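You operate a simulated robot arm through the tools that you are given. There is no shell and no other tool. Be economical: measure what you need, move in short steps, check, and stop when the job is done.

The job below is to be done with a simulated two-armed robot. You get a single attempt, and the scene is never put back.

TASK
Finish at the dark keypunch and shut the room door.
Fine: REL once for the last card, program lever and mains off.

Only the result counts: the job must be done as asked and must still hold three seconds after the hand-in. Knocking over, shifting, dropping, spilling or breaking anything else fails it.

THE ROBOT
Two 7-joint arms with two-finger parallel grippers on one trunk, on a base that drives. Base frame: it is fixed to the floor where the robot stands at the start and does not move with it; the origin is under the middle of the robot, x ahead of it, y to its left, z up. Readings come in mm, degrees, newtons and seconds.
The left shoulder is at the start at [50, 187, 1035], the right one opposite. With the tool pointing down near the work surface each hand reaches from about 100 to 640 mm from the robot's upright axis, wherever it stands, measured 20 degrees to its own side. Places, roughly: auto feed rocker [-600, 1000, 800]; auto feed toggle [600, 100, 800]; blue dup key [-700, 1000, 800]; blue feed key [-800, 800, 800]; blue reg key [-800, 800, 800]; blue rel key [-700, 800, 800]; blue skip key [-800, 1000, 800]; card deck [-250, 1500, 1000]; dark keypunch program lever [700, 100, 800]; door [2100, -200, 1100]; green dup key [500, 100, 800]; green feed key [500, -100, 800]; green reg key [500, -100, 800]; green rel key [500, -100, 800]; green skip key [500, 100, 800]; grey eight key [500, 0, 800]. Payload 3.43 kg a hand.
The tool frame of a hand sits at the grasp point between the pads (the TCP): z along the fingers, y along the line on which they close. The tips reach 30 mm beyond it. The gripper opens to 94 mm. The fingers are 28 mm wide and 10 mm thick; the gripper's body (50 by 96 mm) begins 55 mm behind the TCP.
Orientation is that of the tool frame in the base frame, as a unit quaternion [x, y, z, w]. With the fingers straight down and closing along the base's y, the tool's x points along the base's -x, its y along +y and its z along -z.

THE INTERFACE
- The arms move only by the tool apply_moves. It takes "left_plan", "right_plan" or both (then of equal length, played together; a hand with none holds still); each is a list of rows, each a list of 3 entries, a list of its own where there are three numbers: the turn, a rotation vector about the tool's x, y, z in degrees, then the shift along the tool's x, y, z in mm, then the closure, from 0 (fully open) to 1 (shut). In form: [[[rx, ry, rz], [dx, dy, dz], jaw], ...]. A call has 1 to 20 rows; each row shifts and turns the commanded pose from where the row before left it, along the tool's axes as they then stand. Rows are played at 5 a second. More than 50 mm and 8.6 degrees between two rows, or a gripper value outside its range, and nothing of the call is played. A pose out of reach is approached as far as the arm can. The call stops where the force on the tool passes 50 N (or 10 N more than at its start, if that is more) or the arm is blocked; 0.2 s more then pass. The fingers move at their own pace (about 153 mm/s each) and stop on an object; they squeeze with about 32 N. The grip force told is the motor's: it shows also when the fingers shut on nothing. Time passes only in rows, and 0.2 s behind the last, so rows that do not move let the fingers close. It gives the time, the measured TCP pose, the force on the tool (base axes), the opening and the grip force at its end, in the units of the frame above (readings bear some noise), with the torque about the TCP (base axes, N m) and any sound that the robot's microphone picked up.
- Cameras (640 x 400 px; columns grow to the right, rows downward): "scene" is now at [97.6, 74.8, 1188.2]; the picture's right is [0.88, -0.47, 0.00], its down [-0.31, -0.57, -0.76] and it looks along [0.36, 0.67, -0.65] (base axes); focal length 214 px, centre (320, 200). "left" rides on the left gripper at [76, -14, -103] in its tool frame; the picture's right is [0.18, 0.98, 0.00], its down [-0.75, 0.14, -0.64] and it looks along [-0.63, 0.12, 0.77] (tool axes); focal length 243 px, centre (320, 200). "right" rides on the right gripper at [76, 14, -103] in its tool frame; the picture's right is [-0.18, 0.98, 0.00], its down [-0.75, -0.14, -0.64] and it looks along [-0.63, -0.12, 0.77] (tool axes); focal length 243 px, centre (320, 200). There is no depth. A picture from a camera that has moved, and an enlarged one, comes with that camera's place and axes in the base frame and with its lens.
- grab_frame(camera): a new picture of that camera. It takes no simulated time.
- slide_trunk(by): slides the trunk up (or, below 0, down) by that many mm; the arms and the scene camera ride with it, the base frame stays. It gives what a move gives, with no picture.
- roll_base(legs): drives the robot by 1 to 6 legs, each [ahead, left, turn to the left] in mm, mm and degrees, along the robot's own axes; the way and the turn of a leg run together, so that a leg with both is an arc; at most 1500 mm and 180 degrees a leg. The arms and the cameras ride along, it lands a little off, and it stops where it bumps. It gives what a move gives.
- head_to(pan, tilt): turns the head with the scene camera to pan (to the left, within 80 degrees either way) and tilt (down, from -29 to 69), counted from straight ahead of the robot. It gives what a move gives.
- enlarge(camera, box): a new picture of the part [left, top, right, bottom] of that camera's present view, enlarged. It takes no simulated time.
- job_done(): hands the job in; it is judged then, once.

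Work in short steps. Places have to be worked out from the pictures, the camera data and where the tool is seen: move nearer, look again, correct. Check each grasp and each placing, and mend what went wrong. You have 120 turns and 88 pictures in all, those below and enlarged ones among them. Open the grippers and draw the arms clear of the work before you hand the job in, unless the task says otherwise; then end with one line.

The tools are called after ">>>" as a command line: name --argument value ..., lists and objects as JSON in quotes. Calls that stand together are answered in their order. apply_moves: Moves the arms, as the interface text tells. Its arguments: {"type":"object","properties":{"left_plan":{"type":"array","items":{"type":"array"}},"right_plan":{"type":"array","items":{"type":"array"}}},"required":[]} The other tools are called the same way: slide_trunk (by) slides the trunk up or down; roll_base (legs) drives the base; head_to (pan, tilt) turns the head that bears the scene camera; grab_frame (camera) takes a picture; enlarge (camera, box) takes an enlarged picture of a part of a camera's view; job_done () hands the job in.

At the start:

```text
time: 0.0
left_eef_pos: [350.4, 263.2, 1091.7]
left_orientation: [0.0, 1.0, 0.0, -0.001]
left_force: [0.4, -0.1, -0.1]
left_ft_torque: [0.01, -0.02, -0.04]
left_opening: 94.2
left_grip_force: 0.2
right_eef_pos: [402.1, -26.8, 1106.3]
right_orientation: [0.0, 1.0, -0.001, 0.001]
right_force: [0.2, 0.3, -0.7]
right_ft_torque: [-0.01, 0.0, 0.03]
right_opening: 93.7
right_grip_force: 0.2
trunk travel left (down, up): [-250.0, 182.0]
robot x, y, heading: [1.6, 0.1, 0.0]
head pan, tilt: [61.7, 40.4]
```

scene: 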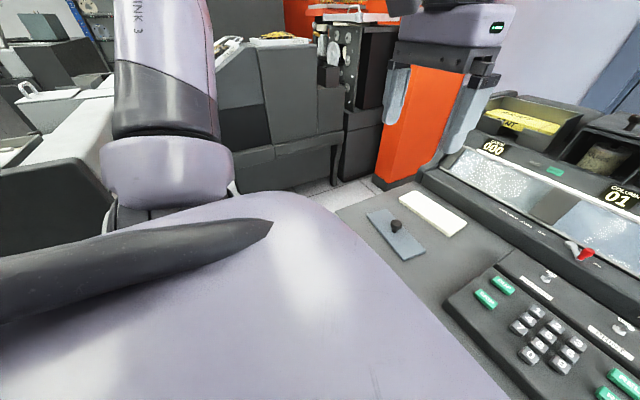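
right: 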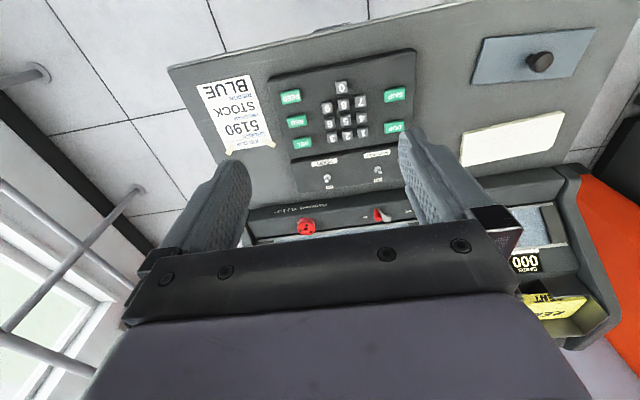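
left: 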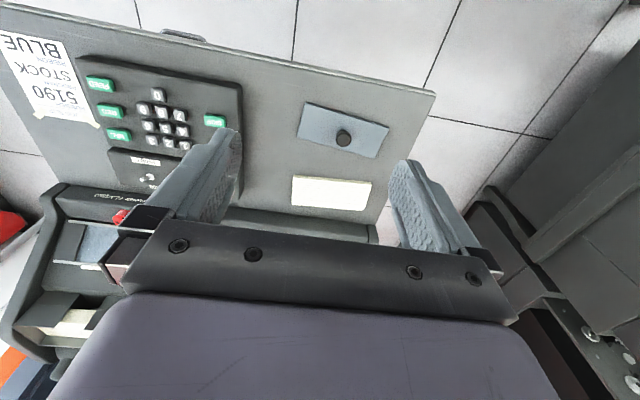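

The dark keypunch seems to be the one ahead of me, with the green keys. I turn the head to look straight at it.

>>> head_to --pan 0 --tilt 45

>>> grab_frame --camera "scene"

```text
time: 1.3
left_eef_pos: [350.8, 262.2, 1091.6]
left_orientation: [0.0, 1.0, 0.0, 0.0]
left_force: [0.0, -1.2, 0.4]
left_ft_torque: [-0.01, -0.02, 0.01]
left_opening: 93.9
left_grip_force: 0.0
right_eef_pos: [403.1, -25.5, 1107.8]
right_orientation: [-0.001, 1.0, 0.0, 0.0]
right_force: [0.2, -0.9, -0.7]
right_ft_torque: [0.0, -0.01, 0.0]
right_opening: 94.1
right_grip_force: 0.0
trunk travel left (down, up): [-250.0, 182.0]
robot x, y, heading: [-0.1, 1.0, 0.0]
head pan, tilt: [0.0, 45.0]
```

```text
84 pictures are left
camera scene: at [138.7, 0.3, 1181.5], right [0.0, -1.0, 0.0], down [-0.71, 0.0, -0.71], along [0.71, 0.0, -0.71], focal length 214 px, centre (320, 200)
```

scene: 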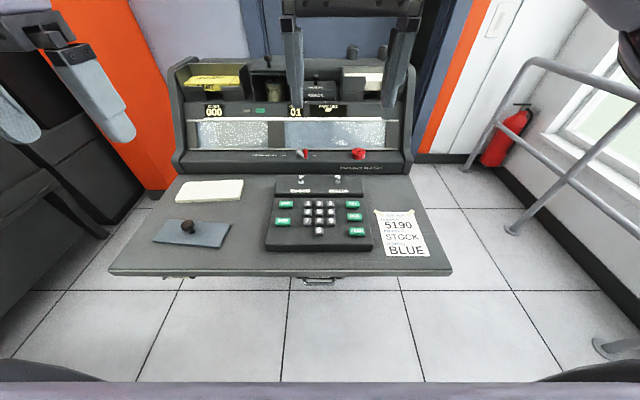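

>>> enlarge --camera "scene" --box '[170, 50, 430, 150]'

>>> enlarge --camera "scene" --box '[250, 130, 450, 260]'

>>> enlarge --camera "right" --box '[240, 60, 520, 260]'

```text
2.46 times, centred on (300, 100) of scene
camera zoom: at [138.7, 0.3, 1181.5], right [0.0, -1.0, 0.0], down [-0.71, 0.0, -0.71], along [0.71, 0.0, -0.71], focal length 528 px, centre (369, 446)
```

zoom: 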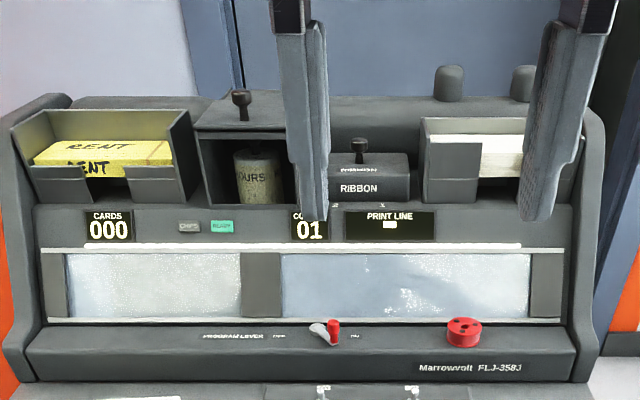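

```text
3.08 times, centred on (350, 195) of scene
camera zoom: at [138.7, 0.3, 1181.5], right [0.0, -1.0, 0.0], down [-0.71, 0.0, -0.71], along [0.71, 0.0, -0.71], focal length 660 px, centre (228, 215)
```

zoom: 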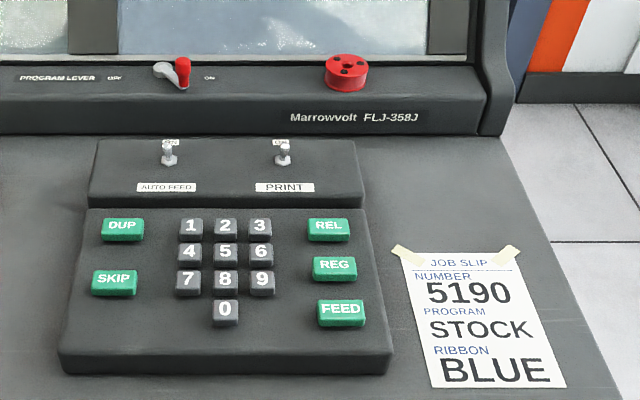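

```text
2.00 times, centred on (380, 160) of right
camera zoom: at [325.5, -12.0, 1209.7], right [0.18, 0.98, 0.0], down [0.75, -0.14, 0.64], along [0.63, -0.12, -0.77], focal length 485 px, centre (200, 280)
```

zoom: 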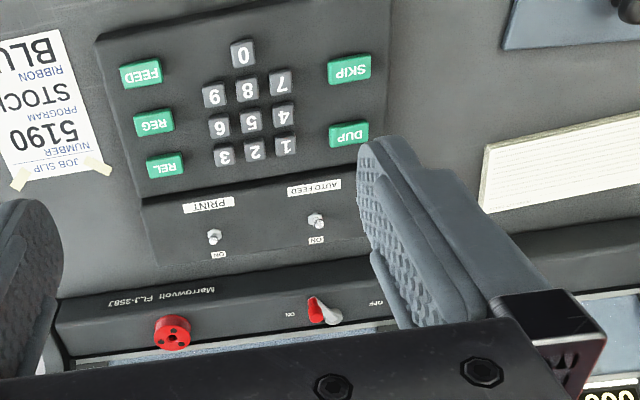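

Program lever is at ON (red tip to the right). The red round thing may be the mains knob; I look closer at it and around the desk edge.

>>> enlarge --camera "scene" --box '[280, 135, 400, 195]'

>>> enlarge --camera "scene" --box '[110, 210, 460, 310]'

>>> enlarge --camera "right" --box '[280, 200, 420, 250]'

```text
5.33 times, centred on (340, 165) of scene
camera zoom: at [138.7, 0.3, 1181.5], right [0.0, -1.0, 0.0], down [-0.71, 0.0, -0.71], along [0.71, 0.0, -0.71], focal length 1144 px, centre (213, 387)
```

zoom: 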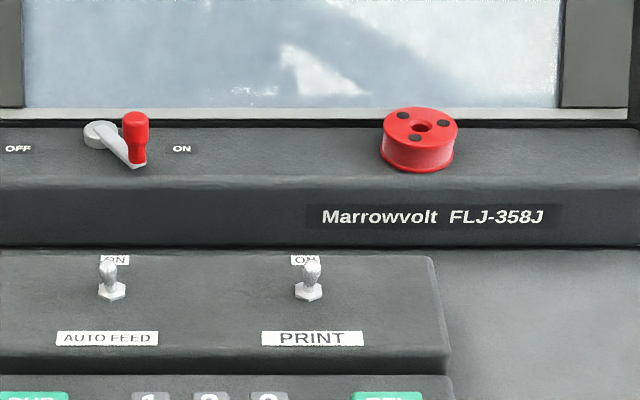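

```text
1.83 times, centred on (285, 260) of scene
camera zoom: at [138.7, 0.3, 1181.5], right [0.0, -1.0, 0.0], down [-0.71, 0.0, -0.71], along [0.71, 0.0, -0.71], focal length 392 px, centre (384, 90)
```

zoom: 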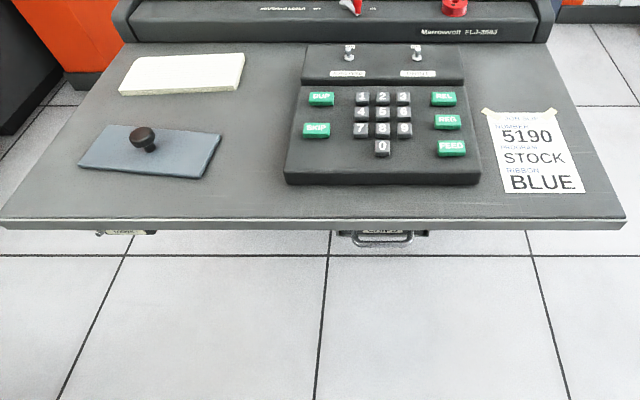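

```text
4.57 times, centred on (350, 225) of right
camera zoom: at [325.5, -12.0, 1209.7], right [0.18, 0.98, 0.0], down [0.75, -0.14, 0.64], along [0.63, -0.12, -0.77], focal length 1109 px, centre (183, 86)
```

zoom: 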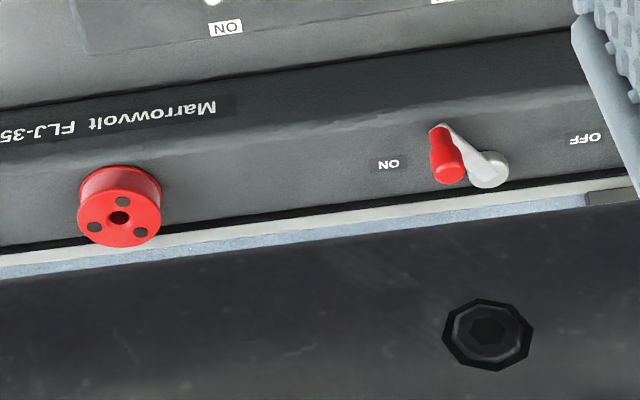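

The red disc looks like a ribbon spool rather than a switch, and there are labelled things beneath the desk's front edge. I need to look under the edge; first a look around for room to back off.

>>> head_to --pan 80 --tilt 20

>>> grab_frame --camera "scene"

>>> head_to --pan -80 --tilt 20

>>> grab_frame --camera "scene"

>>> head_to --pan -25 --tilt 10

>>> grab_frame --camera "scene"

```text
time: 2.9
left_eef_pos: [351.3, 262.1, 1092.4]
left_orientation: [0.0, 1.0, 0.0, 0.0]
left_force: [-0.2, 0.3, -0.5]
left_ft_torque: [0.03, 0.0, 0.0]
left_opening: 94.1
left_grip_force: 0.0
right_eef_pos: [401.5, -27.1, 1107.0]
right_orientation: [0.0, 1.0, 0.0, 0.0]
right_force: [-0.7, -0.5, 0.6]
right_ft_torque: [-0.01, 0.02, 0.0]
right_opening: 94.0
right_grip_force: 0.1
trunk travel left (down, up): [-250.0, 182.0]
robot x, y, heading: [0.1, -0.3, -0.3]
head pan, tilt: [80.0, 20.0]
```

```text
77 pictures are left
camera scene: at [73.6, 91.9, 1220.1], right [0.98, -0.17, 0.0], down [-0.06, -0.34, -0.94], along [0.16, 0.93, -0.34], focal length 214 px, centre (320, 200)
```

scene: 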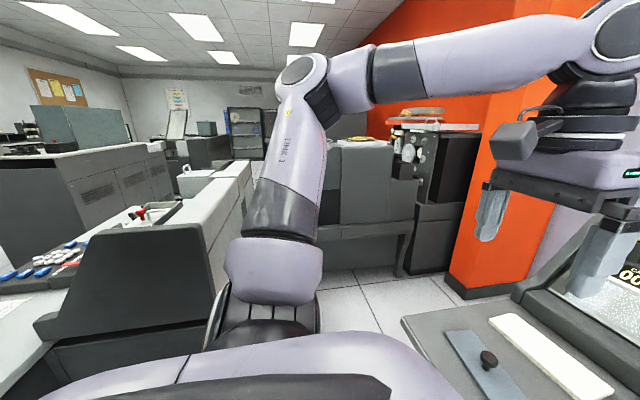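

```text
time: 5.3
left_eef_pos: [350.6, 262.8, 1092.0]
left_orientation: [0.0, 1.0, 0.001, 0.0]
left_force: [0.0, -0.4, -0.7]
left_ft_torque: [0.01, 0.03, -0.02]
left_opening: 94.0
left_grip_force: 0.1
right_eef_pos: [403.4, -26.5, 1107.2]
right_orientation: [0.0, 1.0, 0.0, 0.0]
right_force: [1.4, -0.2, -0.5]
right_ft_torque: [0.0, 0.03, 0.0]
right_opening: 94.2
right_grip_force: 0.0
trunk travel left (down, up): [-250.0, 182.0]
robot x, y, heading: [3.3, -3.1, 0.0]
head pan, tilt: [-80.0, 20.0]
```

```text
76 pictures are left
camera scene: at [73.6, -91.5, 1220.2], right [-0.98, -0.17, 0.0], down [-0.06, 0.34, -0.94], along [0.16, -0.93, -0.34], focal length 214 px, centre (320, 200)
```

scene: 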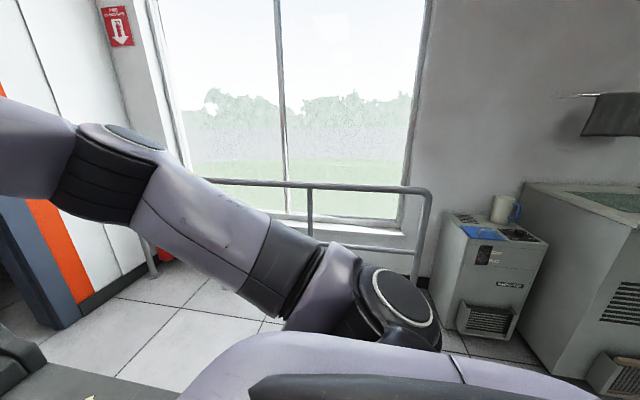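

```text
time: 6.5
left_eef_pos: [350.6, 262.1, 1092.4]
left_orientation: [0.0, 1.0, 0.0, 0.0]
left_force: [0.1, -0.3, 0.2]
left_ft_torque: [-0.02, -0.02, 0.0]
left_opening: 94.0
left_grip_force: 0.0
right_eef_pos: [401.8, -27.1, 1107.3]
right_orientation: [0.0, 1.0, 0.0, 0.0]
right_force: [0.4, 0.1, -0.7]
right_ft_torque: [-0.04, -0.02, 0.0]
right_opening: 93.9
right_grip_force: 0.0
trunk travel left (down, up): [-250.0, 182.0]
robot x, y, heading: [2.6, 0.5, -0.2]
head pan, tilt: [-25.0, 10.0]
```

```text
75 pictures are left
camera scene: at [141.6, -39.2, 1236.4], right [-0.42, -0.91, 0.0], down [-0.16, 0.07, -0.98], along [0.89, -0.42, -0.17], focal length 214 px, centre (320, 200)
```

scene: 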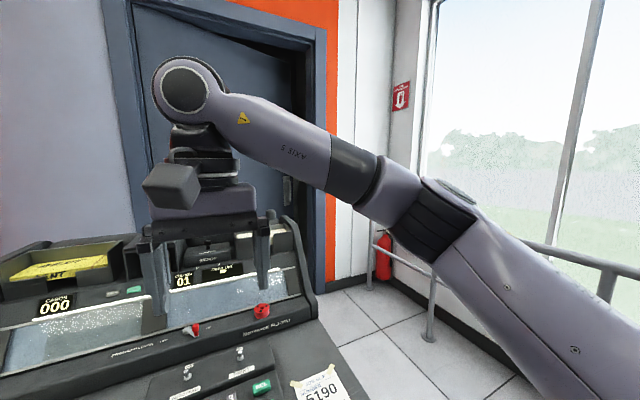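

Back off about 400 mm, straight, then lower the trunk and look at the desk's front edge.

>>> roll_base --legs '[[-400, 0, 0]]'

>>> slide_trunk --by -240

>>> head_to --pan 0 --tilt 20

>>> grab_frame --camera "scene"

```text
time: 8.5
left_eef_pos: [60.2, 254.7, 1092.7]
left_orientation: [-0.007, 1.0, 0.0, 0.0]
left_force: [0.6, 0.1, -0.2]
left_ft_torque: [0.03, -0.02, -0.01]
left_opening: 93.9
left_grip_force: 0.1
right_eef_pos: [115.8, -32.1, 1107.0]
right_orientation: [-0.007, 1.0, 0.0, -0.001]
right_force: [0.9, -0.1, -0.4]
right_ft_torque: [0.0, 0.01, 0.0]
right_opening: 94.1
right_grip_force: 0.1
trunk travel left (down, up): [-250.0, 182.0]
robot x, y, heading: [-285.4, -10.5, 0.7]
head pan, tilt: [-25.0, 10.0]
stopped in leg 1: the robot was blocked; the commanded pose is now the measured one
```

```text
time: 11.0
left_eef_pos: [59.9, 255.9, 852.6]
left_orientation: [-0.007, 1.0, 0.0, 0.0]
left_force: [0.2, -0.1, 0.6]
left_ft_torque: [-0.02, 0.02, -0.01]
left_opening: 94.2
left_grip_force: 0.0
right_eef_pos: [115.5, -31.2, 866.5]
right_orientation: [-0.008, 1.0, 0.0, -0.001]
right_force: [1.3, -0.6, -0.2]
right_ft_torque: [-0.01, 0.03, -0.01]
right_opening: 93.9
right_grip_force: 0.1
trunk travel left (down, up): [-10.0, 422.0]
robot x, y, heading: [-286.3, -11.7, 0.8]
head pan, tilt: [-25.0, 10.0]
```

```text
time: 11.9
left_eef_pos: [60.3, 255.6, 852.7]
left_orientation: [-0.007, 1.0, -0.001, 0.0]
left_force: [-1.1, -0.7, -0.5]
left_ft_torque: [0.01, 0.0, -0.02]
left_opening: 93.8
left_grip_force: 0.0
right_eef_pos: [114.1, -31.0, 867.0]
right_orientation: [-0.008, 1.0, 0.001, 0.0]
right_force: [-0.4, 0.1, -0.5]
right_ft_torque: [0.01, 0.02, 0.0]
right_opening: 93.9
right_grip_force: 0.0
trunk travel left (down, up): [-10.0, 422.0]
robot x, y, heading: [-285.9, -14.4, 0.6]
head pan, tilt: [0.0, 20.0]
```

```text
74 pictures are left
camera scene: at [-136.4, -8.5, 980.2], right [0.01, -1.0, 0.0], down [-0.34, 0.0, -0.94], along [0.94, 0.01, -0.34], focal length 214 px, centre (320, 200)
```

scene: 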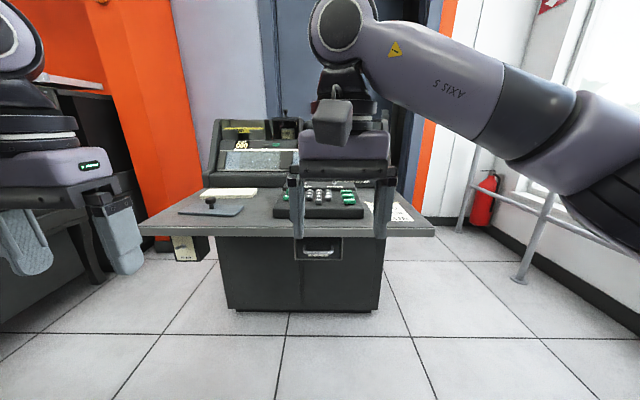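

I bumped at x≈-286, so no farther back. A box hangs under the desk's left side; zooming there.

>>> enlarge --camera "scene" --box '[150, 220, 230, 270]'

>>> enlarge --camera "scene" --box '[200, 100, 440, 260]'

```text
8.00 times, centred on (190, 245) of scene
camera zoom: at [-136.4, -8.5, 980.2], right [0.01, -1.0, 0.0], down [-0.34, 0.0, -0.94], along [0.94, 0.01, -0.34], focal length 1716 px, centre (1360, -160)
```

zoom: 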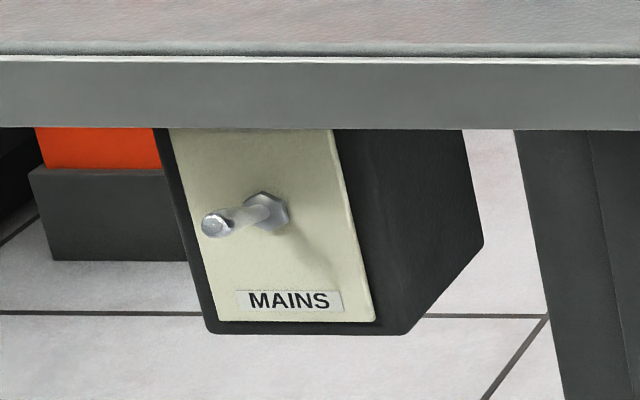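

```text
2.50 times, centred on (320, 180) of scene
camera zoom: at [-136.4, -8.5, 980.2], right [0.01, -1.0, 0.0], down [-0.34, 0.0, -0.94], along [0.94, 0.01, -0.34], focal length 536 px, centre (320, 250)
```

zoom: 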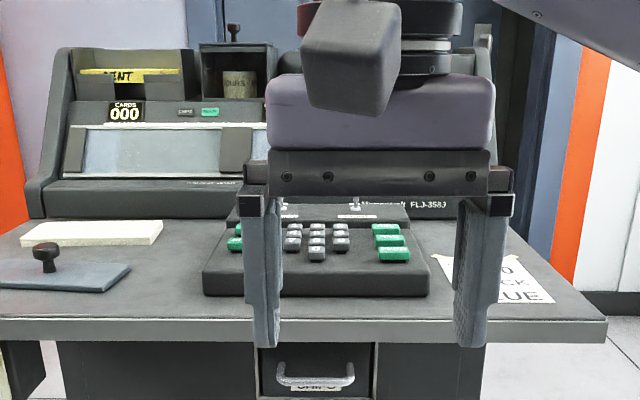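

The MAINS toggle sits in a box under the desk's left front edge (about [380, 385, 645]). Triangulated: REL ≈ [542, -88, 760], program lever knob ≈ [720, 45, 810]. I raise the trunk and drive back in, a bit closer than the start.

>>> slide_trunk --by 240

>>> roll_base --legs '[[390, 60, 0]]'

>>> head_to --pan 0 --tilt 45

>>> grab_frame --camera "scene"

>>> grab_frame --camera "right"

```text
time: 14.4
left_eef_pos: [60.1, 257.2, 1092.0]
left_orientation: [-0.007, 1.0, -0.002, 0.0]
left_force: [-0.4, -0.7, -0.4]
left_ft_torque: [0.02, -0.01, 0.04]
left_opening: 93.7
left_grip_force: 0.0
right_eef_pos: [115.3, -31.5, 1107.0]
right_orientation: [-0.008, 1.0, 0.0, 0.0]
right_force: [-1.1, 0.3, -0.1]
right_ft_torque: [0.02, 0.01, -0.02]
right_opening: 94.0
right_grip_force: 0.1
trunk travel left (down, up): [-250.0, 182.0]
robot x, y, heading: [-289.2, -12.5, 0.8]
head pan, tilt: [0.0, 20.0]
```

```text
time: 16.9
left_eef_pos: [448.9, 321.5, 1093.1]
left_orientation: [-0.007, 1.0, -0.001, 0.001]
left_force: [-0.4, -0.8, -0.1]
left_ft_torque: [-0.02, 0.01, 0.02]
left_opening: 93.8
left_grip_force: 0.1
right_eef_pos: [502.9, 33.4, 1106.1]
right_orientation: [-0.007, 1.0, -0.001, 0.0]
right_force: [0.4, -0.6, -0.9]
right_ft_torque: [0.0, -0.01, 0.02]
right_opening: 93.9
right_grip_force: 0.1
trunk travel left (down, up): [-250.0, 182.0]
robot x, y, heading: [100.2, 53.4, 0.8]
head pan, tilt: [0.0, 20.0]
```

```text
time: 17.8
left_eef_pos: [448.4, 321.5, 1092.7]
left_orientation: [-0.008, 1.0, 0.0, 0.001]
left_force: [0.0, 0.5, -0.2]
left_ft_torque: [-0.02, -0.01, 0.01]
left_opening: 93.8
left_grip_force: 0.0
right_eef_pos: [503.1, 33.2, 1106.9]
right_orientation: [-0.007, 1.0, 0.0, 0.0]
right_force: [0.8, -0.3, 0.1]
right_ft_torque: [0.03, -0.04, 0.0]
right_opening: 94.0
right_grip_force: 0.1
trunk travel left (down, up): [-250.0, 182.0]
robot x, y, heading: [102.8, 53.7, 0.7]
head pan, tilt: [0.0, 45.0]
```

```text
71 pictures are left
camera scene: at [239.8, 56.1, 1181.6], right [0.01, -1.0, 0.0], down [-0.71, -0.01, -0.71], along [0.71, 0.01, -0.71], focal length 214 px, centre (320, 200)
```

scene: 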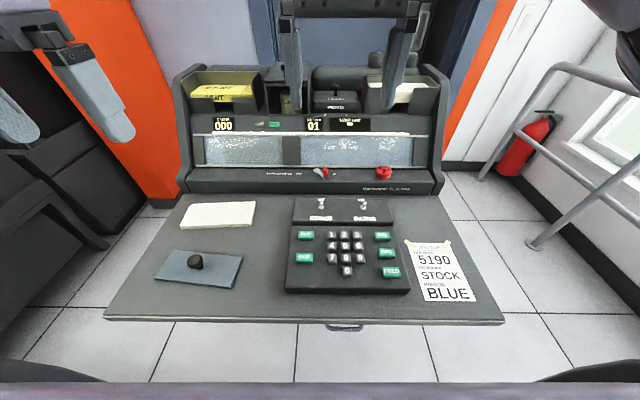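

```text
70 pictures are left
camera right: at [425.7, 47.1, 1209.5], right [0.17, 0.99, 0.0], down [0.76, -0.13, 0.64], along [0.63, -0.11, -0.77], focal length 243 px, centre (320, 200)
```

right: 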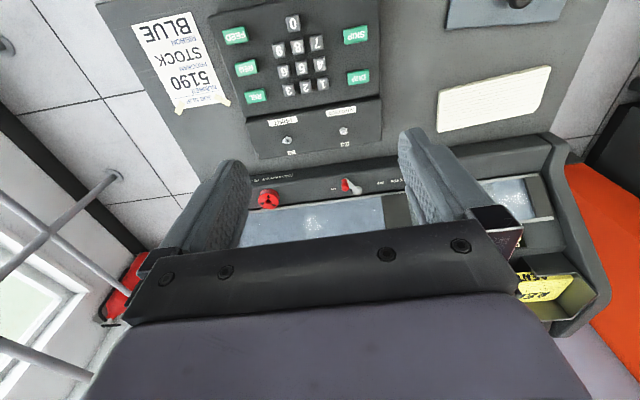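

The new view confirms REL at about [542, -88, 760]. I move the closed right gripper above it, stopping about 60 mm high.

>>> apply_moves --right_plan '[[[0, 0, 0], [-10, -30, 10], 1], [[0, 0, 0], [-10, -30, 30], 1], [[0, 0, 0], [-10, -30, 40], 1], [[0, 0, 0], [-9, -31, 40], 1], [[0, 0, 0], [0, 0, 40], 1], [[0, 0, 0], [0, 0, 40], 1], [[0, 0, 0], [0, 0, 30], 1], [[0, 0, 0], [0, 0, 27], 1], [[0, 0, 0], [0, 0, 0], 1]]'

>>> enlarge --camera "scene" --box '[270, 170, 470, 300]'

>>> grab_frame --camera "right"

```text
refused: row 3 steps farther than a row can; nothing moved
```

```text
3.08 times, centred on (370, 235) of scene
camera zoom: at [239.8, 56.1, 1181.6], right [0.01, -1.0, 0.0], down [-0.71, -0.01, -0.71], along [0.71, 0.01, -0.71], focal length 660 px, centre (166, 92)
```

zoom: 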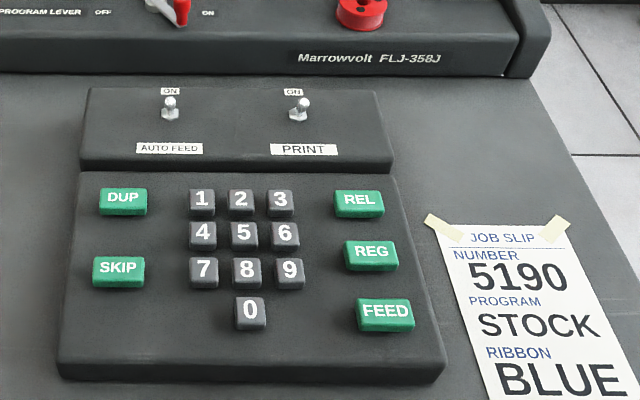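

```text
68 pictures are left
camera right: at [425.7, 47.1, 1209.5], right [0.17, 0.99, 0.0], down [0.76, -0.13, 0.64], along [0.63, -0.11, -0.77], focal length 243 px, centre (320, 200)
```

right: 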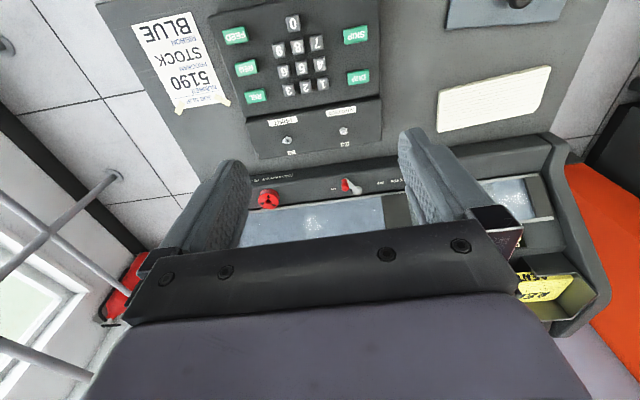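

The rows were too long; I resend them shorter.

>>> apply_moves --right_plan '[[[0, 0, 0], [-10, -30, 10], 1], [[0, 0, 0], [-10, -30, 30], 1], [[0, 0, 0], [-10, -30, 35], 1], [[0, 0, 0], [-9, -31, 35], 1], [[0, 0, 0], [0, 0, 45], 1], [[0, 0, 0], [0, 0, 45], 1], [[0, 0, 0], [0, 0, 35], 1], [[0, 0, 0], [0, 0, 22], 1], [[0, 0, 0], [0, 0, 0], 1]]'

>>> enlarge --camera "scene" --box '[270, 170, 470, 300]'

>>> grab_frame --camera "right"

```text
time: 19.8
left_eef_pos: [448.9, 321.8, 1092.1]
left_orientation: [-0.007, 1.0, -0.002, 0.0]
left_force: [0.2, -0.4, 0.5]
left_ft_torque: [-0.04, -0.01, 0.01]
left_opening: 93.9
left_grip_force: 0.1
right_eef_pos: [543.9, -87.6, 850.5]
right_orientation: [-0.007, 1.0, -0.001, 0.002]
right_force: [-0.7, -0.3, -0.2]
right_ft_torque: [0.0, -0.01, -0.01]
right_opening: 0.0
right_grip_force: 31.9
trunk travel left (down, up): [-250.0, 182.0]
robot x, y, heading: [107.0, 54.0, 0.8]
head pan, tilt: [0.0, 45.0]
```

```text
3.08 times, centred on (370, 235) of scene
camera zoom: at [239.7, 56.1, 1181.5], right [0.01, -1.0, 0.0], down [-0.71, -0.01, -0.71], along [0.71, 0.01, -0.71], focal length 660 px, centre (166, 92)
```

zoom: 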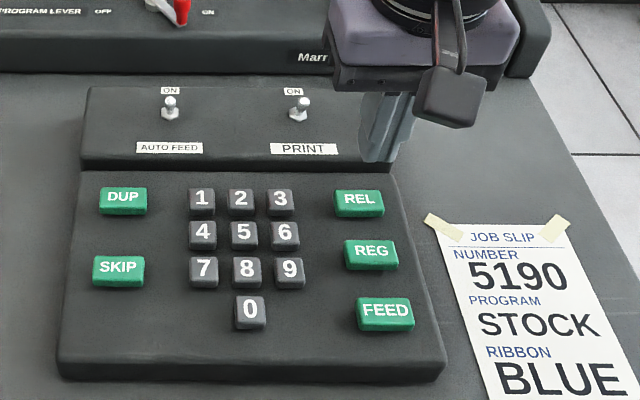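

```text
66 pictures are left
camera right: at [465.7, -74.3, 951.8], right [0.17, 0.99, 0.0], down [0.75, -0.13, 0.64], along [0.63, -0.11, -0.77], focal length 243 px, centre (320, 200)
```

right: 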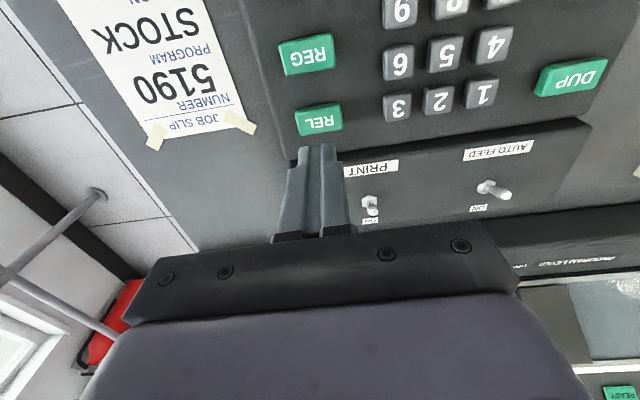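

The right-hand camera also puts REL at [539, -87, 760]. I descend to just above it.

>>> apply_moves --right_plan '[[[0, 0, 0], [4, 0, 25], 1], [[0, 0, 0], [0, 0, 20], 1], [[0, 0, 0], [0, 0, 9], 1]]'

>>> enlarge --camera "right" --box '[240, 60, 400, 160]'

>>> enlarge --camera "scene" --box '[330, 190, 430, 252]'

```text
time: 20.6
left_eef_pos: [449.3, 320.9, 1092.6]
left_orientation: [-0.007, 1.0, -0.001, -0.001]
left_force: [0.2, -0.6, 0.2]
left_ft_torque: [0.0, 0.02, 0.04]
left_opening: 94.1
left_grip_force: 0.0
right_eef_pos: [541.3, -86.8, 797.3]
right_orientation: [-0.006, 1.0, 0.0, 0.001]
right_force: [-0.3, 0.4, 0.4]
right_ft_torque: [-0.02, 0.04, 0.0]
right_opening: 0.0
right_grip_force: 31.8
trunk travel left (down, up): [-250.0, 182.0]
robot x, y, heading: [102.3, 54.4, 0.6]
head pan, tilt: [0.0, 45.0]
```

```text
4.00 times, centred on (320, 110) of right
camera zoom: at [462.6, -73.5, 898.6], right [0.17, 0.99, 0.0], down [0.76, -0.13, 0.64], along [0.63, -0.11, -0.77], focal length 970 px, centre (320, 560)
```

zoom: 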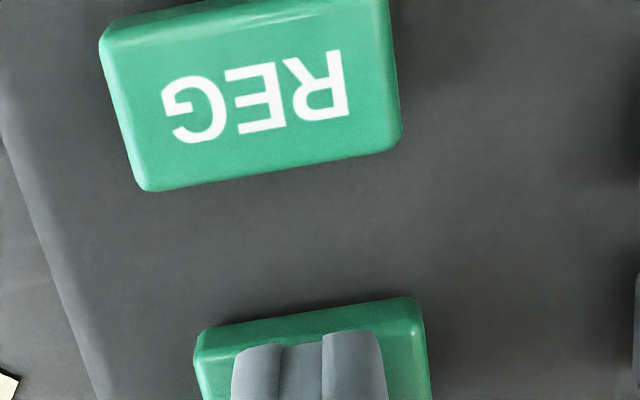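

```text
6.40 times, centred on (380, 221) of scene
camera zoom: at [239.6, 56.2, 1181.5], right [0.01, -1.0, 0.0], down [-0.71, -0.01, -0.71], along [0.71, 0.01, -0.71], focal length 1373 px, centre (-64, 66)
```

zoom: 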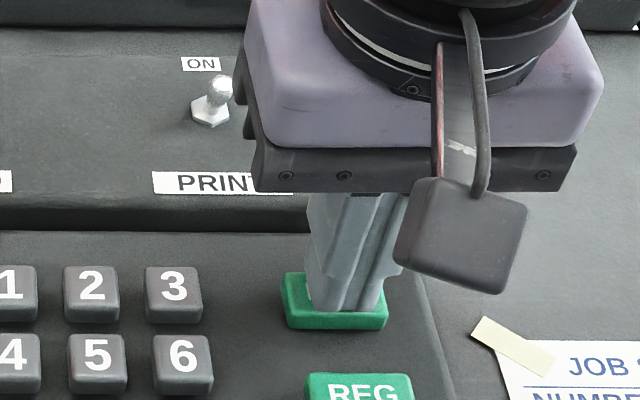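

The tips are over REL with no neighbours in the way. I press down in small steps.

>>> apply_moves --right_plan '[[[0, 0, 0], [0, 0, 2], 1], [[0, 0, 0], [0, 0, 2], 1], [[0, 0, 0], [0, 0, 2], 1], [[0, 0, 0], [0, 0, 2], 1], [[0, 0, 0], [0, 0, 1], 1]]'

>>> enlarge --camera "scene" --box '[180, 60, 440, 250]'

```text
time: 21.8
left_eef_pos: [446.5, 321.7, 1092.9]
left_orientation: [-0.007, 1.0, -0.001, 0.001]
left_force: [-0.5, -0.8, 1.0]
left_ft_torque: [-0.01, 0.03, -0.07]
left_opening: 93.9
left_grip_force: 0.1
right_eef_pos: [540.8, -87.0, 792.2]
right_orientation: [-0.007, 1.0, 0.001, 0.005]
right_force: [-3.7, -5.9, 35.2]
right_ft_torque: [-0.21, 0.26, 0.14]
right_opening: 0.3
right_grip_force: 31.7
trunk travel left (down, up): [-250.0, 182.0]
robot x, y, heading: [99.8, 53.2, 0.8]
head pan, tilt: [0.0, 45.0]
heard: click
```

```text
2.11 times, centred on (310, 155) of scene
camera zoom: at [237.1, 56.5, 1182.3], right [0.01, -1.0, 0.0], down [-0.7, -0.01, -0.71], along [0.71, 0.01, -0.71], focal length 452 px, centre (341, 295)
```

zoom: 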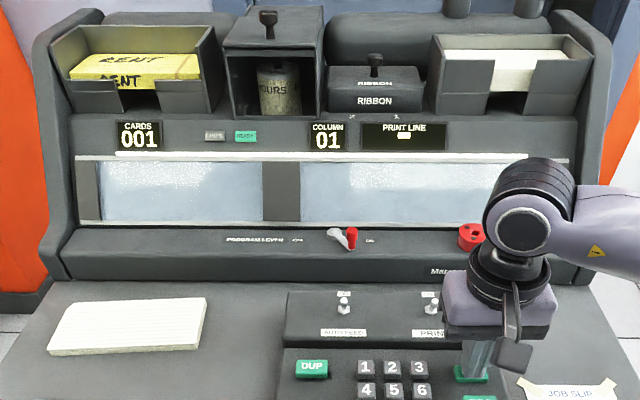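

CARDS stepped from 000 to 001 with one click: REL has registered. I lift off, tilt the fingers 24° forward and move over to the right of the program lever.

>>> apply_moves --right_plan '[[[0, 0, 0], [0, 0, -30], 1], [[0, 0, 0], [0, 0, -40], 1], [[0, 0, 0], [0, 0, -30], 1], [[0, -8, 0], [0, 0, 0], 1], [[0, -8, 0], [0, 0, 0], 1], [[0, -8, 0], [0, 0, 0], 1], [[0, 0, 0], [-30, 20, 20], 1], [[0, 0, 0], [-30, 20, 20], 1], [[0, 0, 0], [-30, 20, 20], 1], [[0, 0, 0], [-30, 20, 20], 1], [[0, 0, 0], [-18, 15, 16], 1], [[0, 0, 0], [0, 0, 0], 1]]'

>>> enlarge --camera "scene" --box '[250, 100, 430, 212]'

>>> grab_frame --camera "right"

```text
time: 24.4
left_eef_pos: [448.5, 320.7, 1092.6]
left_orientation: [-0.006, 1.0, -0.001, 0.0]
left_force: [0.2, 0.4, 0.4]
left_ft_torque: [0.01, 0.01, 0.01]
left_opening: 94.1
left_grip_force: 0.1
right_eef_pos: [703.7, 10.9, 856.7]
right_orientation: [-0.008, 0.978, 0.001, 0.209]
right_force: [0.0, 0.7, -0.4]
right_ft_torque: [0.03, 0.0, 0.0]
right_opening: 0.0
right_grip_force: 32.1
trunk travel left (down, up): [-250.0, 182.0]
robot x, y, heading: [102.9, 55.0, 0.6]
head pan, tilt: [0.0, 45.0]
```

```text
3.56 times, centred on (340, 156) of scene
camera zoom: at [239.7, 56.1, 1181.5], right [0.01, -1.0, 0.0], down [-0.71, -0.01, -0.71], along [0.71, 0.01, -0.71], focal length 763 px, centre (249, 356)
```

zoom: 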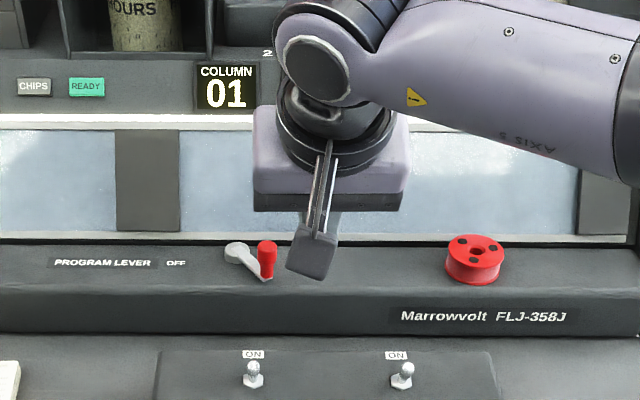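

```text
61 pictures are left
camera right: at [591.2, 24.1, 918.1], right [0.15, 0.99, 0.07], down [0.43, -0.13, 0.89], along [0.89, -0.11, -0.44], focal length 243 px, centre (320, 200)
```

right: 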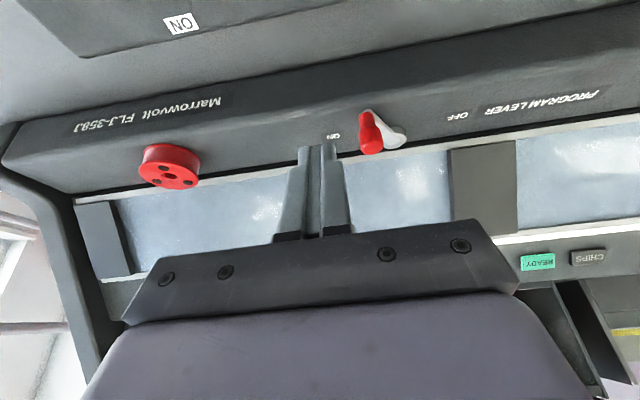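

The tips are just right of the lever knob (≈[720, 45, 810]). I lower them beside it and push left stepwise.

>>> apply_moves --right_plan '[[[0, 0, 0], [5, 0, 14], 1], [[0, 0, 0], [5, 0, 13], 1], [[0, 0, 0], [0, 8, 0], 1], [[0, 0, 0], [0, 0, 0], 1]]'

>>> enlarge --camera "scene" --box '[290, 145, 370, 195]'

>>> enlarge --camera "right" --box '[260, 80, 480, 218]'

```text
time: 25.4
left_eef_pos: [448.1, 321.4, 1093.7]
left_orientation: [-0.007, 1.0, -0.001, 0.0]
left_force: [-0.2, 0.1, 0.1]
left_ft_torque: [0.01, 0.0, -0.01]
left_opening: 94.1
left_grip_force: 0.1
right_eef_pos: [705.0, 18.7, 827.9]
right_orientation: [-0.008, 0.978, 0.002, 0.208]
right_force: [0.4, -0.6, -0.5]
right_ft_torque: [0.0, 0.04, 0.01]
right_opening: 0.1
right_grip_force: 32.9
trunk travel left (down, up): [-250.0, 182.0]
robot x, y, heading: [103.1, 53.8, 0.5]
head pan, tilt: [0.0, 45.0]
```

```text
8.00 times, centred on (330, 170) of scene
camera zoom: at [239.7, 56.2, 1181.5], right [0.01, -1.0, 0.0], down [-0.71, -0.01, -0.71], along [0.71, 0.01, -0.71], focal length 1716 px, centre (240, 440)
```

zoom: 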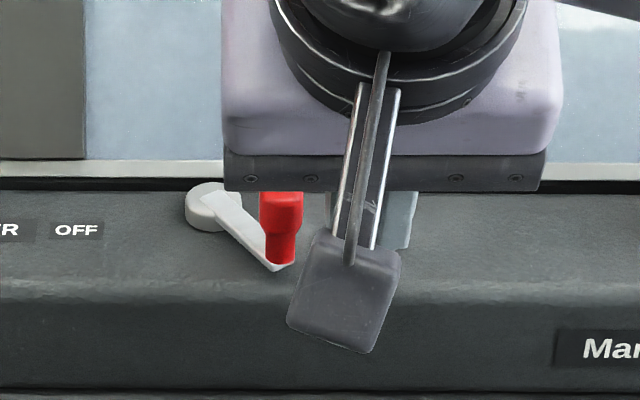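

```text
2.90 times, centred on (370, 149) of right
camera zoom: at [592.7, 31.9, 889.5], right [0.15, 0.99, 0.07], down [0.43, -0.13, 0.89], along [0.89, -0.11, -0.44], focal length 703 px, centre (175, 348)
```

zoom: 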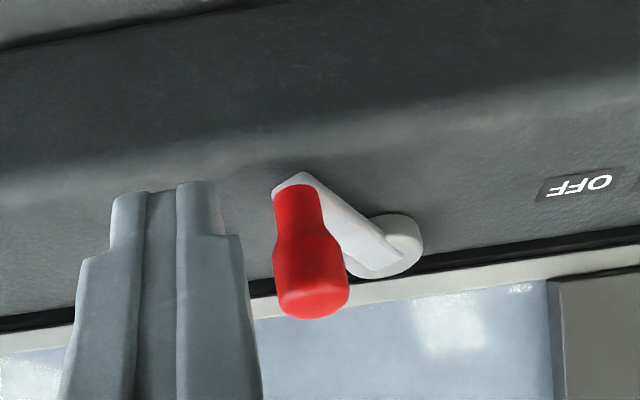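

The tips are level with the knob, with a small gap. I push left.

>>> apply_moves --right_plan '[[[0, 0, 0], [0, 7, 0], 1], [[0, 0, 0], [0, 6, 0], 1], [[0, 0, 0], [0, 6, 0], 1], [[0, 0, 0], [0, 6, 0], 1], [[0, 0, 0], [0, 6, 0], 1], [[0, 0, 0], [0, 6, 0], 1], [[0, 0, 0], [0, 6, 0], 1], [[0, 0, 0], [0, 6, 0], 1]]'

>>> enlarge --camera "right" --box '[260, 80, 480, 218]'

```text
time: 27.2
left_eef_pos: [446.5, 323.2, 1094.4]
left_orientation: [-0.007, 1.0, -0.002, 0.001]
left_force: [0.8, 0.2, -0.7]
left_ft_torque: [0.01, 0.01, -0.03]
left_opening: 93.9
left_grip_force: 0.1
right_eef_pos: [696.1, 76.0, 827.5]
right_orientation: [-0.015, 0.979, 0.007, 0.205]
right_force: [-39.2, 11.3, -1.0]
right_ft_torque: [0.27, 0.88, 0.69]
right_opening: 0.1
right_grip_force: 32.2
trunk travel left (down, up): [-250.0, 182.0]
robot x, y, heading: [100.1, 52.3, 0.6]
head pan, tilt: [0.0, 45.0]
```

```text
2.90 times, centred on (370, 149) of right
camera zoom: at [585.0, 86.7, 890.5], right [0.14, 0.99, 0.08], down [0.44, -0.13, 0.89], along [0.89, -0.09, -0.45], focal length 703 px, centre (175, 348)
```

zoom: 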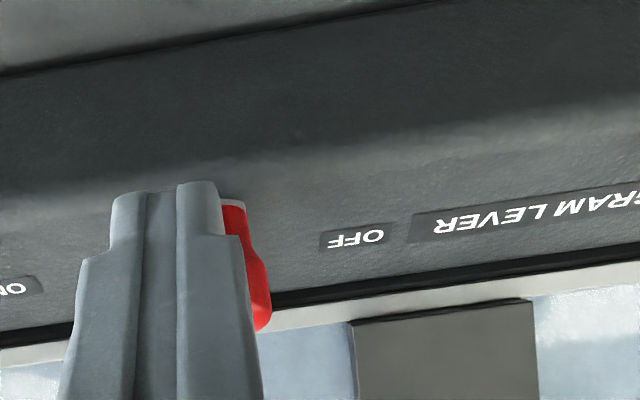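

The lever has gone left, but there is a sideways force in x. I back the finger off towards the robot and look.

>>> apply_moves --right_plan '[[[0, 0, 0], [10, -3, 0], 1], [[0, 0, 0], [20, -10, -10], 1], [[0, 0, 0], [0, -20, -30], 1], [[0, 0, 0], [0, -30, -30], 1], [[0, 0, 0], [0, 0, 0], 1]]'

>>> enlarge --camera "scene" --box '[180, 100, 380, 225]'

>>> enlarge --camera "right" --box '[260, 80, 480, 218]'

```text
time: 28.4
left_eef_pos: [449.3, 321.2, 1092.2]
left_orientation: [-0.007, 1.0, -0.001, 0.0]
left_force: [0.6, -0.7, 0.2]
left_ft_torque: [-0.01, 0.01, -0.04]
left_opening: 93.9
left_grip_force: 0.1
right_eef_pos: [650.5, 2.7, 878.4]
right_orientation: [-0.007, 0.978, 0.001, 0.208]
right_force: [-0.1, 0.2, 0.0]
right_ft_torque: [0.04, -0.02, -0.02]
right_opening: 0.0
right_grip_force: 31.9
trunk travel left (down, up): [-250.0, 182.0]
robot x, y, heading: [103.4, 54.5, 0.6]
head pan, tilt: [0.0, 45.0]
```

```text
3.20 times, centred on (280, 162) of scene
camera zoom: at [239.7, 56.2, 1181.5], right [0.01, -1.0, 0.0], down [-0.71, -0.01, -0.71], along [0.71, 0.01, -0.71], focal length 686 px, centre (448, 320)
```

zoom: 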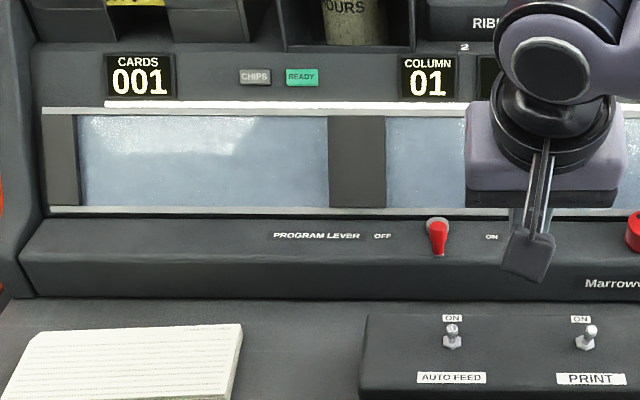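

```text
2.90 times, centred on (370, 149) of right
camera zoom: at [537.5, 15.5, 940.7], right [0.15, 0.99, 0.07], down [0.43, -0.13, 0.89], along [0.89, -0.11, -0.44], focal length 703 px, centre (175, 348)
```

zoom: 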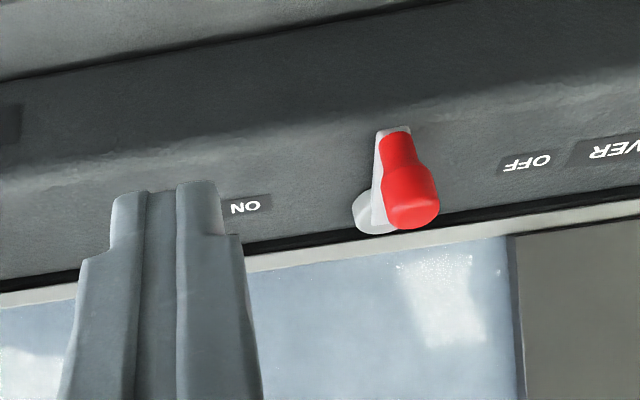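

The lever stands halfway; the finger slipped past on its near side, so the knob is a bit further in than judged. I come back about 14 mm further forward and push again.

>>> apply_moves --right_plan '[[[0, 0, 0], [-22, 15, 10], 1], [[0, 0, 0], [-22, 20, 10], 1], [[0, 0, 0], [0, 5, 26], 1], [[0, 0, 0], [0, 0, 26], 1], [[0, 0, 0], [0, 0, 0], 1]]'

>>> enlarge --camera "right" --box '[260, 80, 480, 218]'

```text
time: 29.6
left_eef_pos: [448.9, 321.1, 1091.6]
left_orientation: [-0.007, 1.0, -0.001, 0.0]
left_force: [-0.4, 0.1, 0.1]
left_ft_torque: [0.0, 0.01, -0.03]
left_opening: 93.9
left_grip_force: 0.0
right_eef_pos: [718.7, 44.0, 832.2]
right_orientation: [-0.008, 0.978, 0.002, 0.209]
right_force: [0.5, -0.2, 0.0]
right_ft_torque: [0.0, 0.01, 0.05]
right_opening: 0.0
right_grip_force: 31.6
trunk travel left (down, up): [-250.0, 182.0]
robot x, y, heading: [103.5, 53.2, 0.7]
head pan, tilt: [0.0, 45.0]
```

```text
2.90 times, centred on (370, 149) of right
camera zoom: at [606.4, 56.9, 893.4], right [0.15, 0.99, 0.07], down [0.43, -0.13, 0.89], along [0.89, -0.11, -0.44], focal length 703 px, centre (175, 348)
```

zoom: 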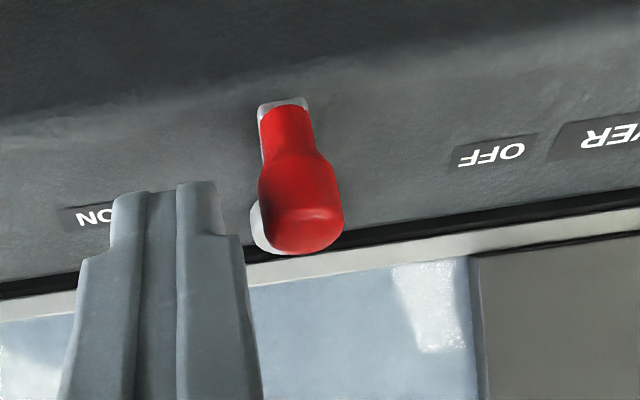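

The finger now overlaps the knob squarely. I push left.

>>> apply_moves --right_plan '[[[0, 0, 0], [0, 6, 0], 1], [[0, 0, 0], [0, 6, 0], 1], [[0, 0, 0], [0, 6, 0], 1], [[0, 0, 0], [0, 6, 0], 1], [[0, 0, 0], [0, 6, 0], 1], [[0, 0, 0], [0, 5, 0], 1]]'

>>> enlarge --camera "right" --box '[260, 80, 480, 218]'

```text
time: 31.0
left_eef_pos: [448.4, 319.8, 1092.4]
left_orientation: [-0.007, 1.0, -0.001, 0.0]
left_force: [-0.3, -0.1, 0.9]
left_ft_torque: [0.0, -0.03, 0.03]
left_opening: 94.1
left_grip_force: 0.0
right_eef_pos: [718.4, 79.8, 831.5]
right_orientation: [-0.008, 0.978, 0.001, 0.208]
right_force: [-0.2, -0.7, 0.7]
right_ft_torque: [0.01, 0.01, 0.01]
right_opening: 0.0
right_grip_force: 32.0
trunk travel left (down, up): [-250.0, 182.0]
robot x, y, heading: [101.0, 55.5, 0.6]
head pan, tilt: [0.0, 45.0]
```

```text
2.90 times, centred on (370, 149) of right
camera zoom: at [605.5, 93.0, 893.2], right [0.15, 0.99, 0.07], down [0.43, -0.13, 0.89], along [0.89, -0.11, -0.44], focal length 703 px, centre (175, 348)
```

zoom: 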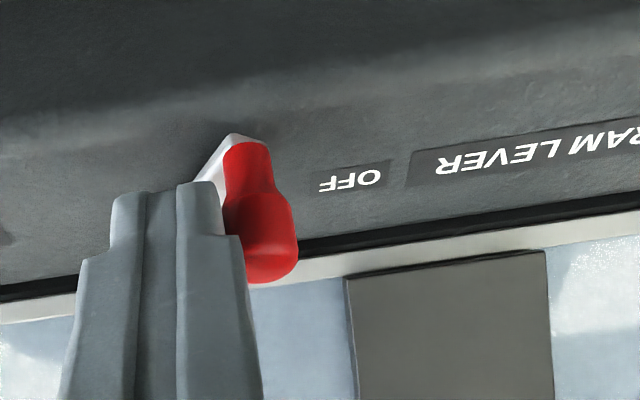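

The lever is following towards OFF with little force. I push a little more, to its stop.

>>> apply_moves --right_plan '[[[0, 0, 0], [0, 3, 0], 1], [[0, 0, 0], [0, 3, 0], 1], [[0, 0, 0], [0, 3, 0], 1]]'

>>> enlarge --camera "right" --box '[260, 80, 480, 218]'

```text
time: 31.8
left_eef_pos: [448.5, 318.7, 1093.1]
left_orientation: [-0.006, 1.0, 0.0, 0.001]
left_force: [-0.8, -0.1, 0.3]
left_ft_torque: [0.01, -0.05, -0.03]
left_opening: 94.3
left_grip_force: 0.1
right_eef_pos: [719.4, 81.3, 831.3]
right_orientation: [-0.003, 0.978, -0.003, 0.207]
right_force: [-8.7, -25.8, 1.5]
right_ft_torque: [-0.71, 0.19, -0.3]
right_opening: 0.0
right_grip_force: 32.5
trunk travel left (down, up): [-250.0, 182.0]
robot x, y, heading: [100.0, 52.6, 0.8]
head pan, tilt: [0.0, 45.0]
```

```text
2.90 times, centred on (370, 149) of right
camera zoom: at [606.5, 96.2, 893.2], right [0.16, 0.98, 0.07], down [0.43, -0.13, 0.89], along [0.89, -0.12, -0.44], focal length 703 px, centre (175, 348)
```

zoom: 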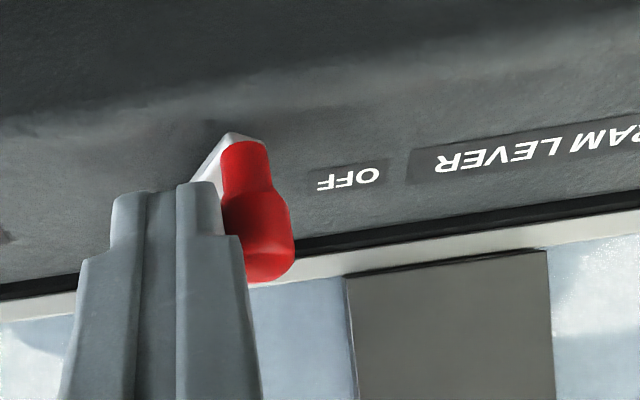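

The lever is hard against its stop. I draw the finger away to the right, then up, and check.

>>> apply_moves --right_plan '[[[0, 0, 0], [0, -15, 0], 1], [[0, 0, 0], [0, -20, 0], 1], [[0, 0, 0], [0, -20, -30], 1], [[0, 0, 0], [20, -10, -40], 1], [[0, 0, 0], [40, 0, 0], 1], [[0, 0, 0], [30, 0, -30], 1]]'

>>> enlarge --camera "scene" --box '[180, 60, 440, 222]'

```text
time: 33.2
left_eef_pos: [449.0, 321.1, 1091.9]
left_orientation: [-0.007, 1.0, -0.001, 0.0]
left_force: [-0.8, -0.2, -0.8]
left_ft_torque: [-0.03, 0.0, 0.0]
left_opening: 93.9
left_grip_force: 0.1
right_eef_pos: [594.1, 20.0, 884.1]
right_orientation: [-0.007, 0.978, 0.002, 0.209]
right_force: [-0.5, 0.2, 0.9]
right_ft_torque: [-0.01, -0.01, 0.0]
right_opening: 0.0
right_grip_force: 31.8
trunk travel left (down, up): [-250.0, 182.0]
robot x, y, heading: [100.0, 55.9, 0.8]
head pan, tilt: [0.0, 45.0]
```

```text
2.46 times, centred on (310, 141) of scene
camera zoom: at [239.5, 56.1, 1181.5], right [0.01, -1.0, 0.0], down [-0.71, -0.01, -0.71], along [0.71, 0.01, -0.71], focal length 528 px, centre (345, 345)
```

zoom: 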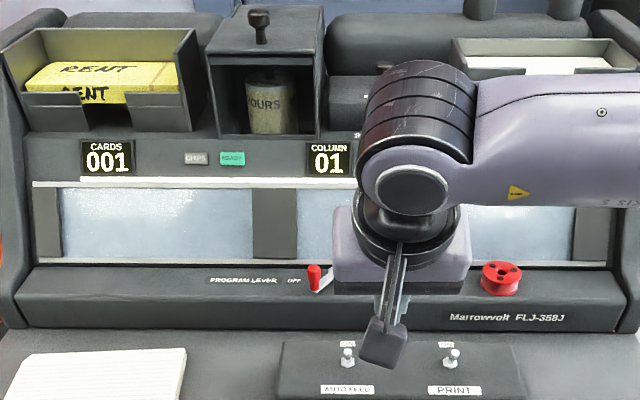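

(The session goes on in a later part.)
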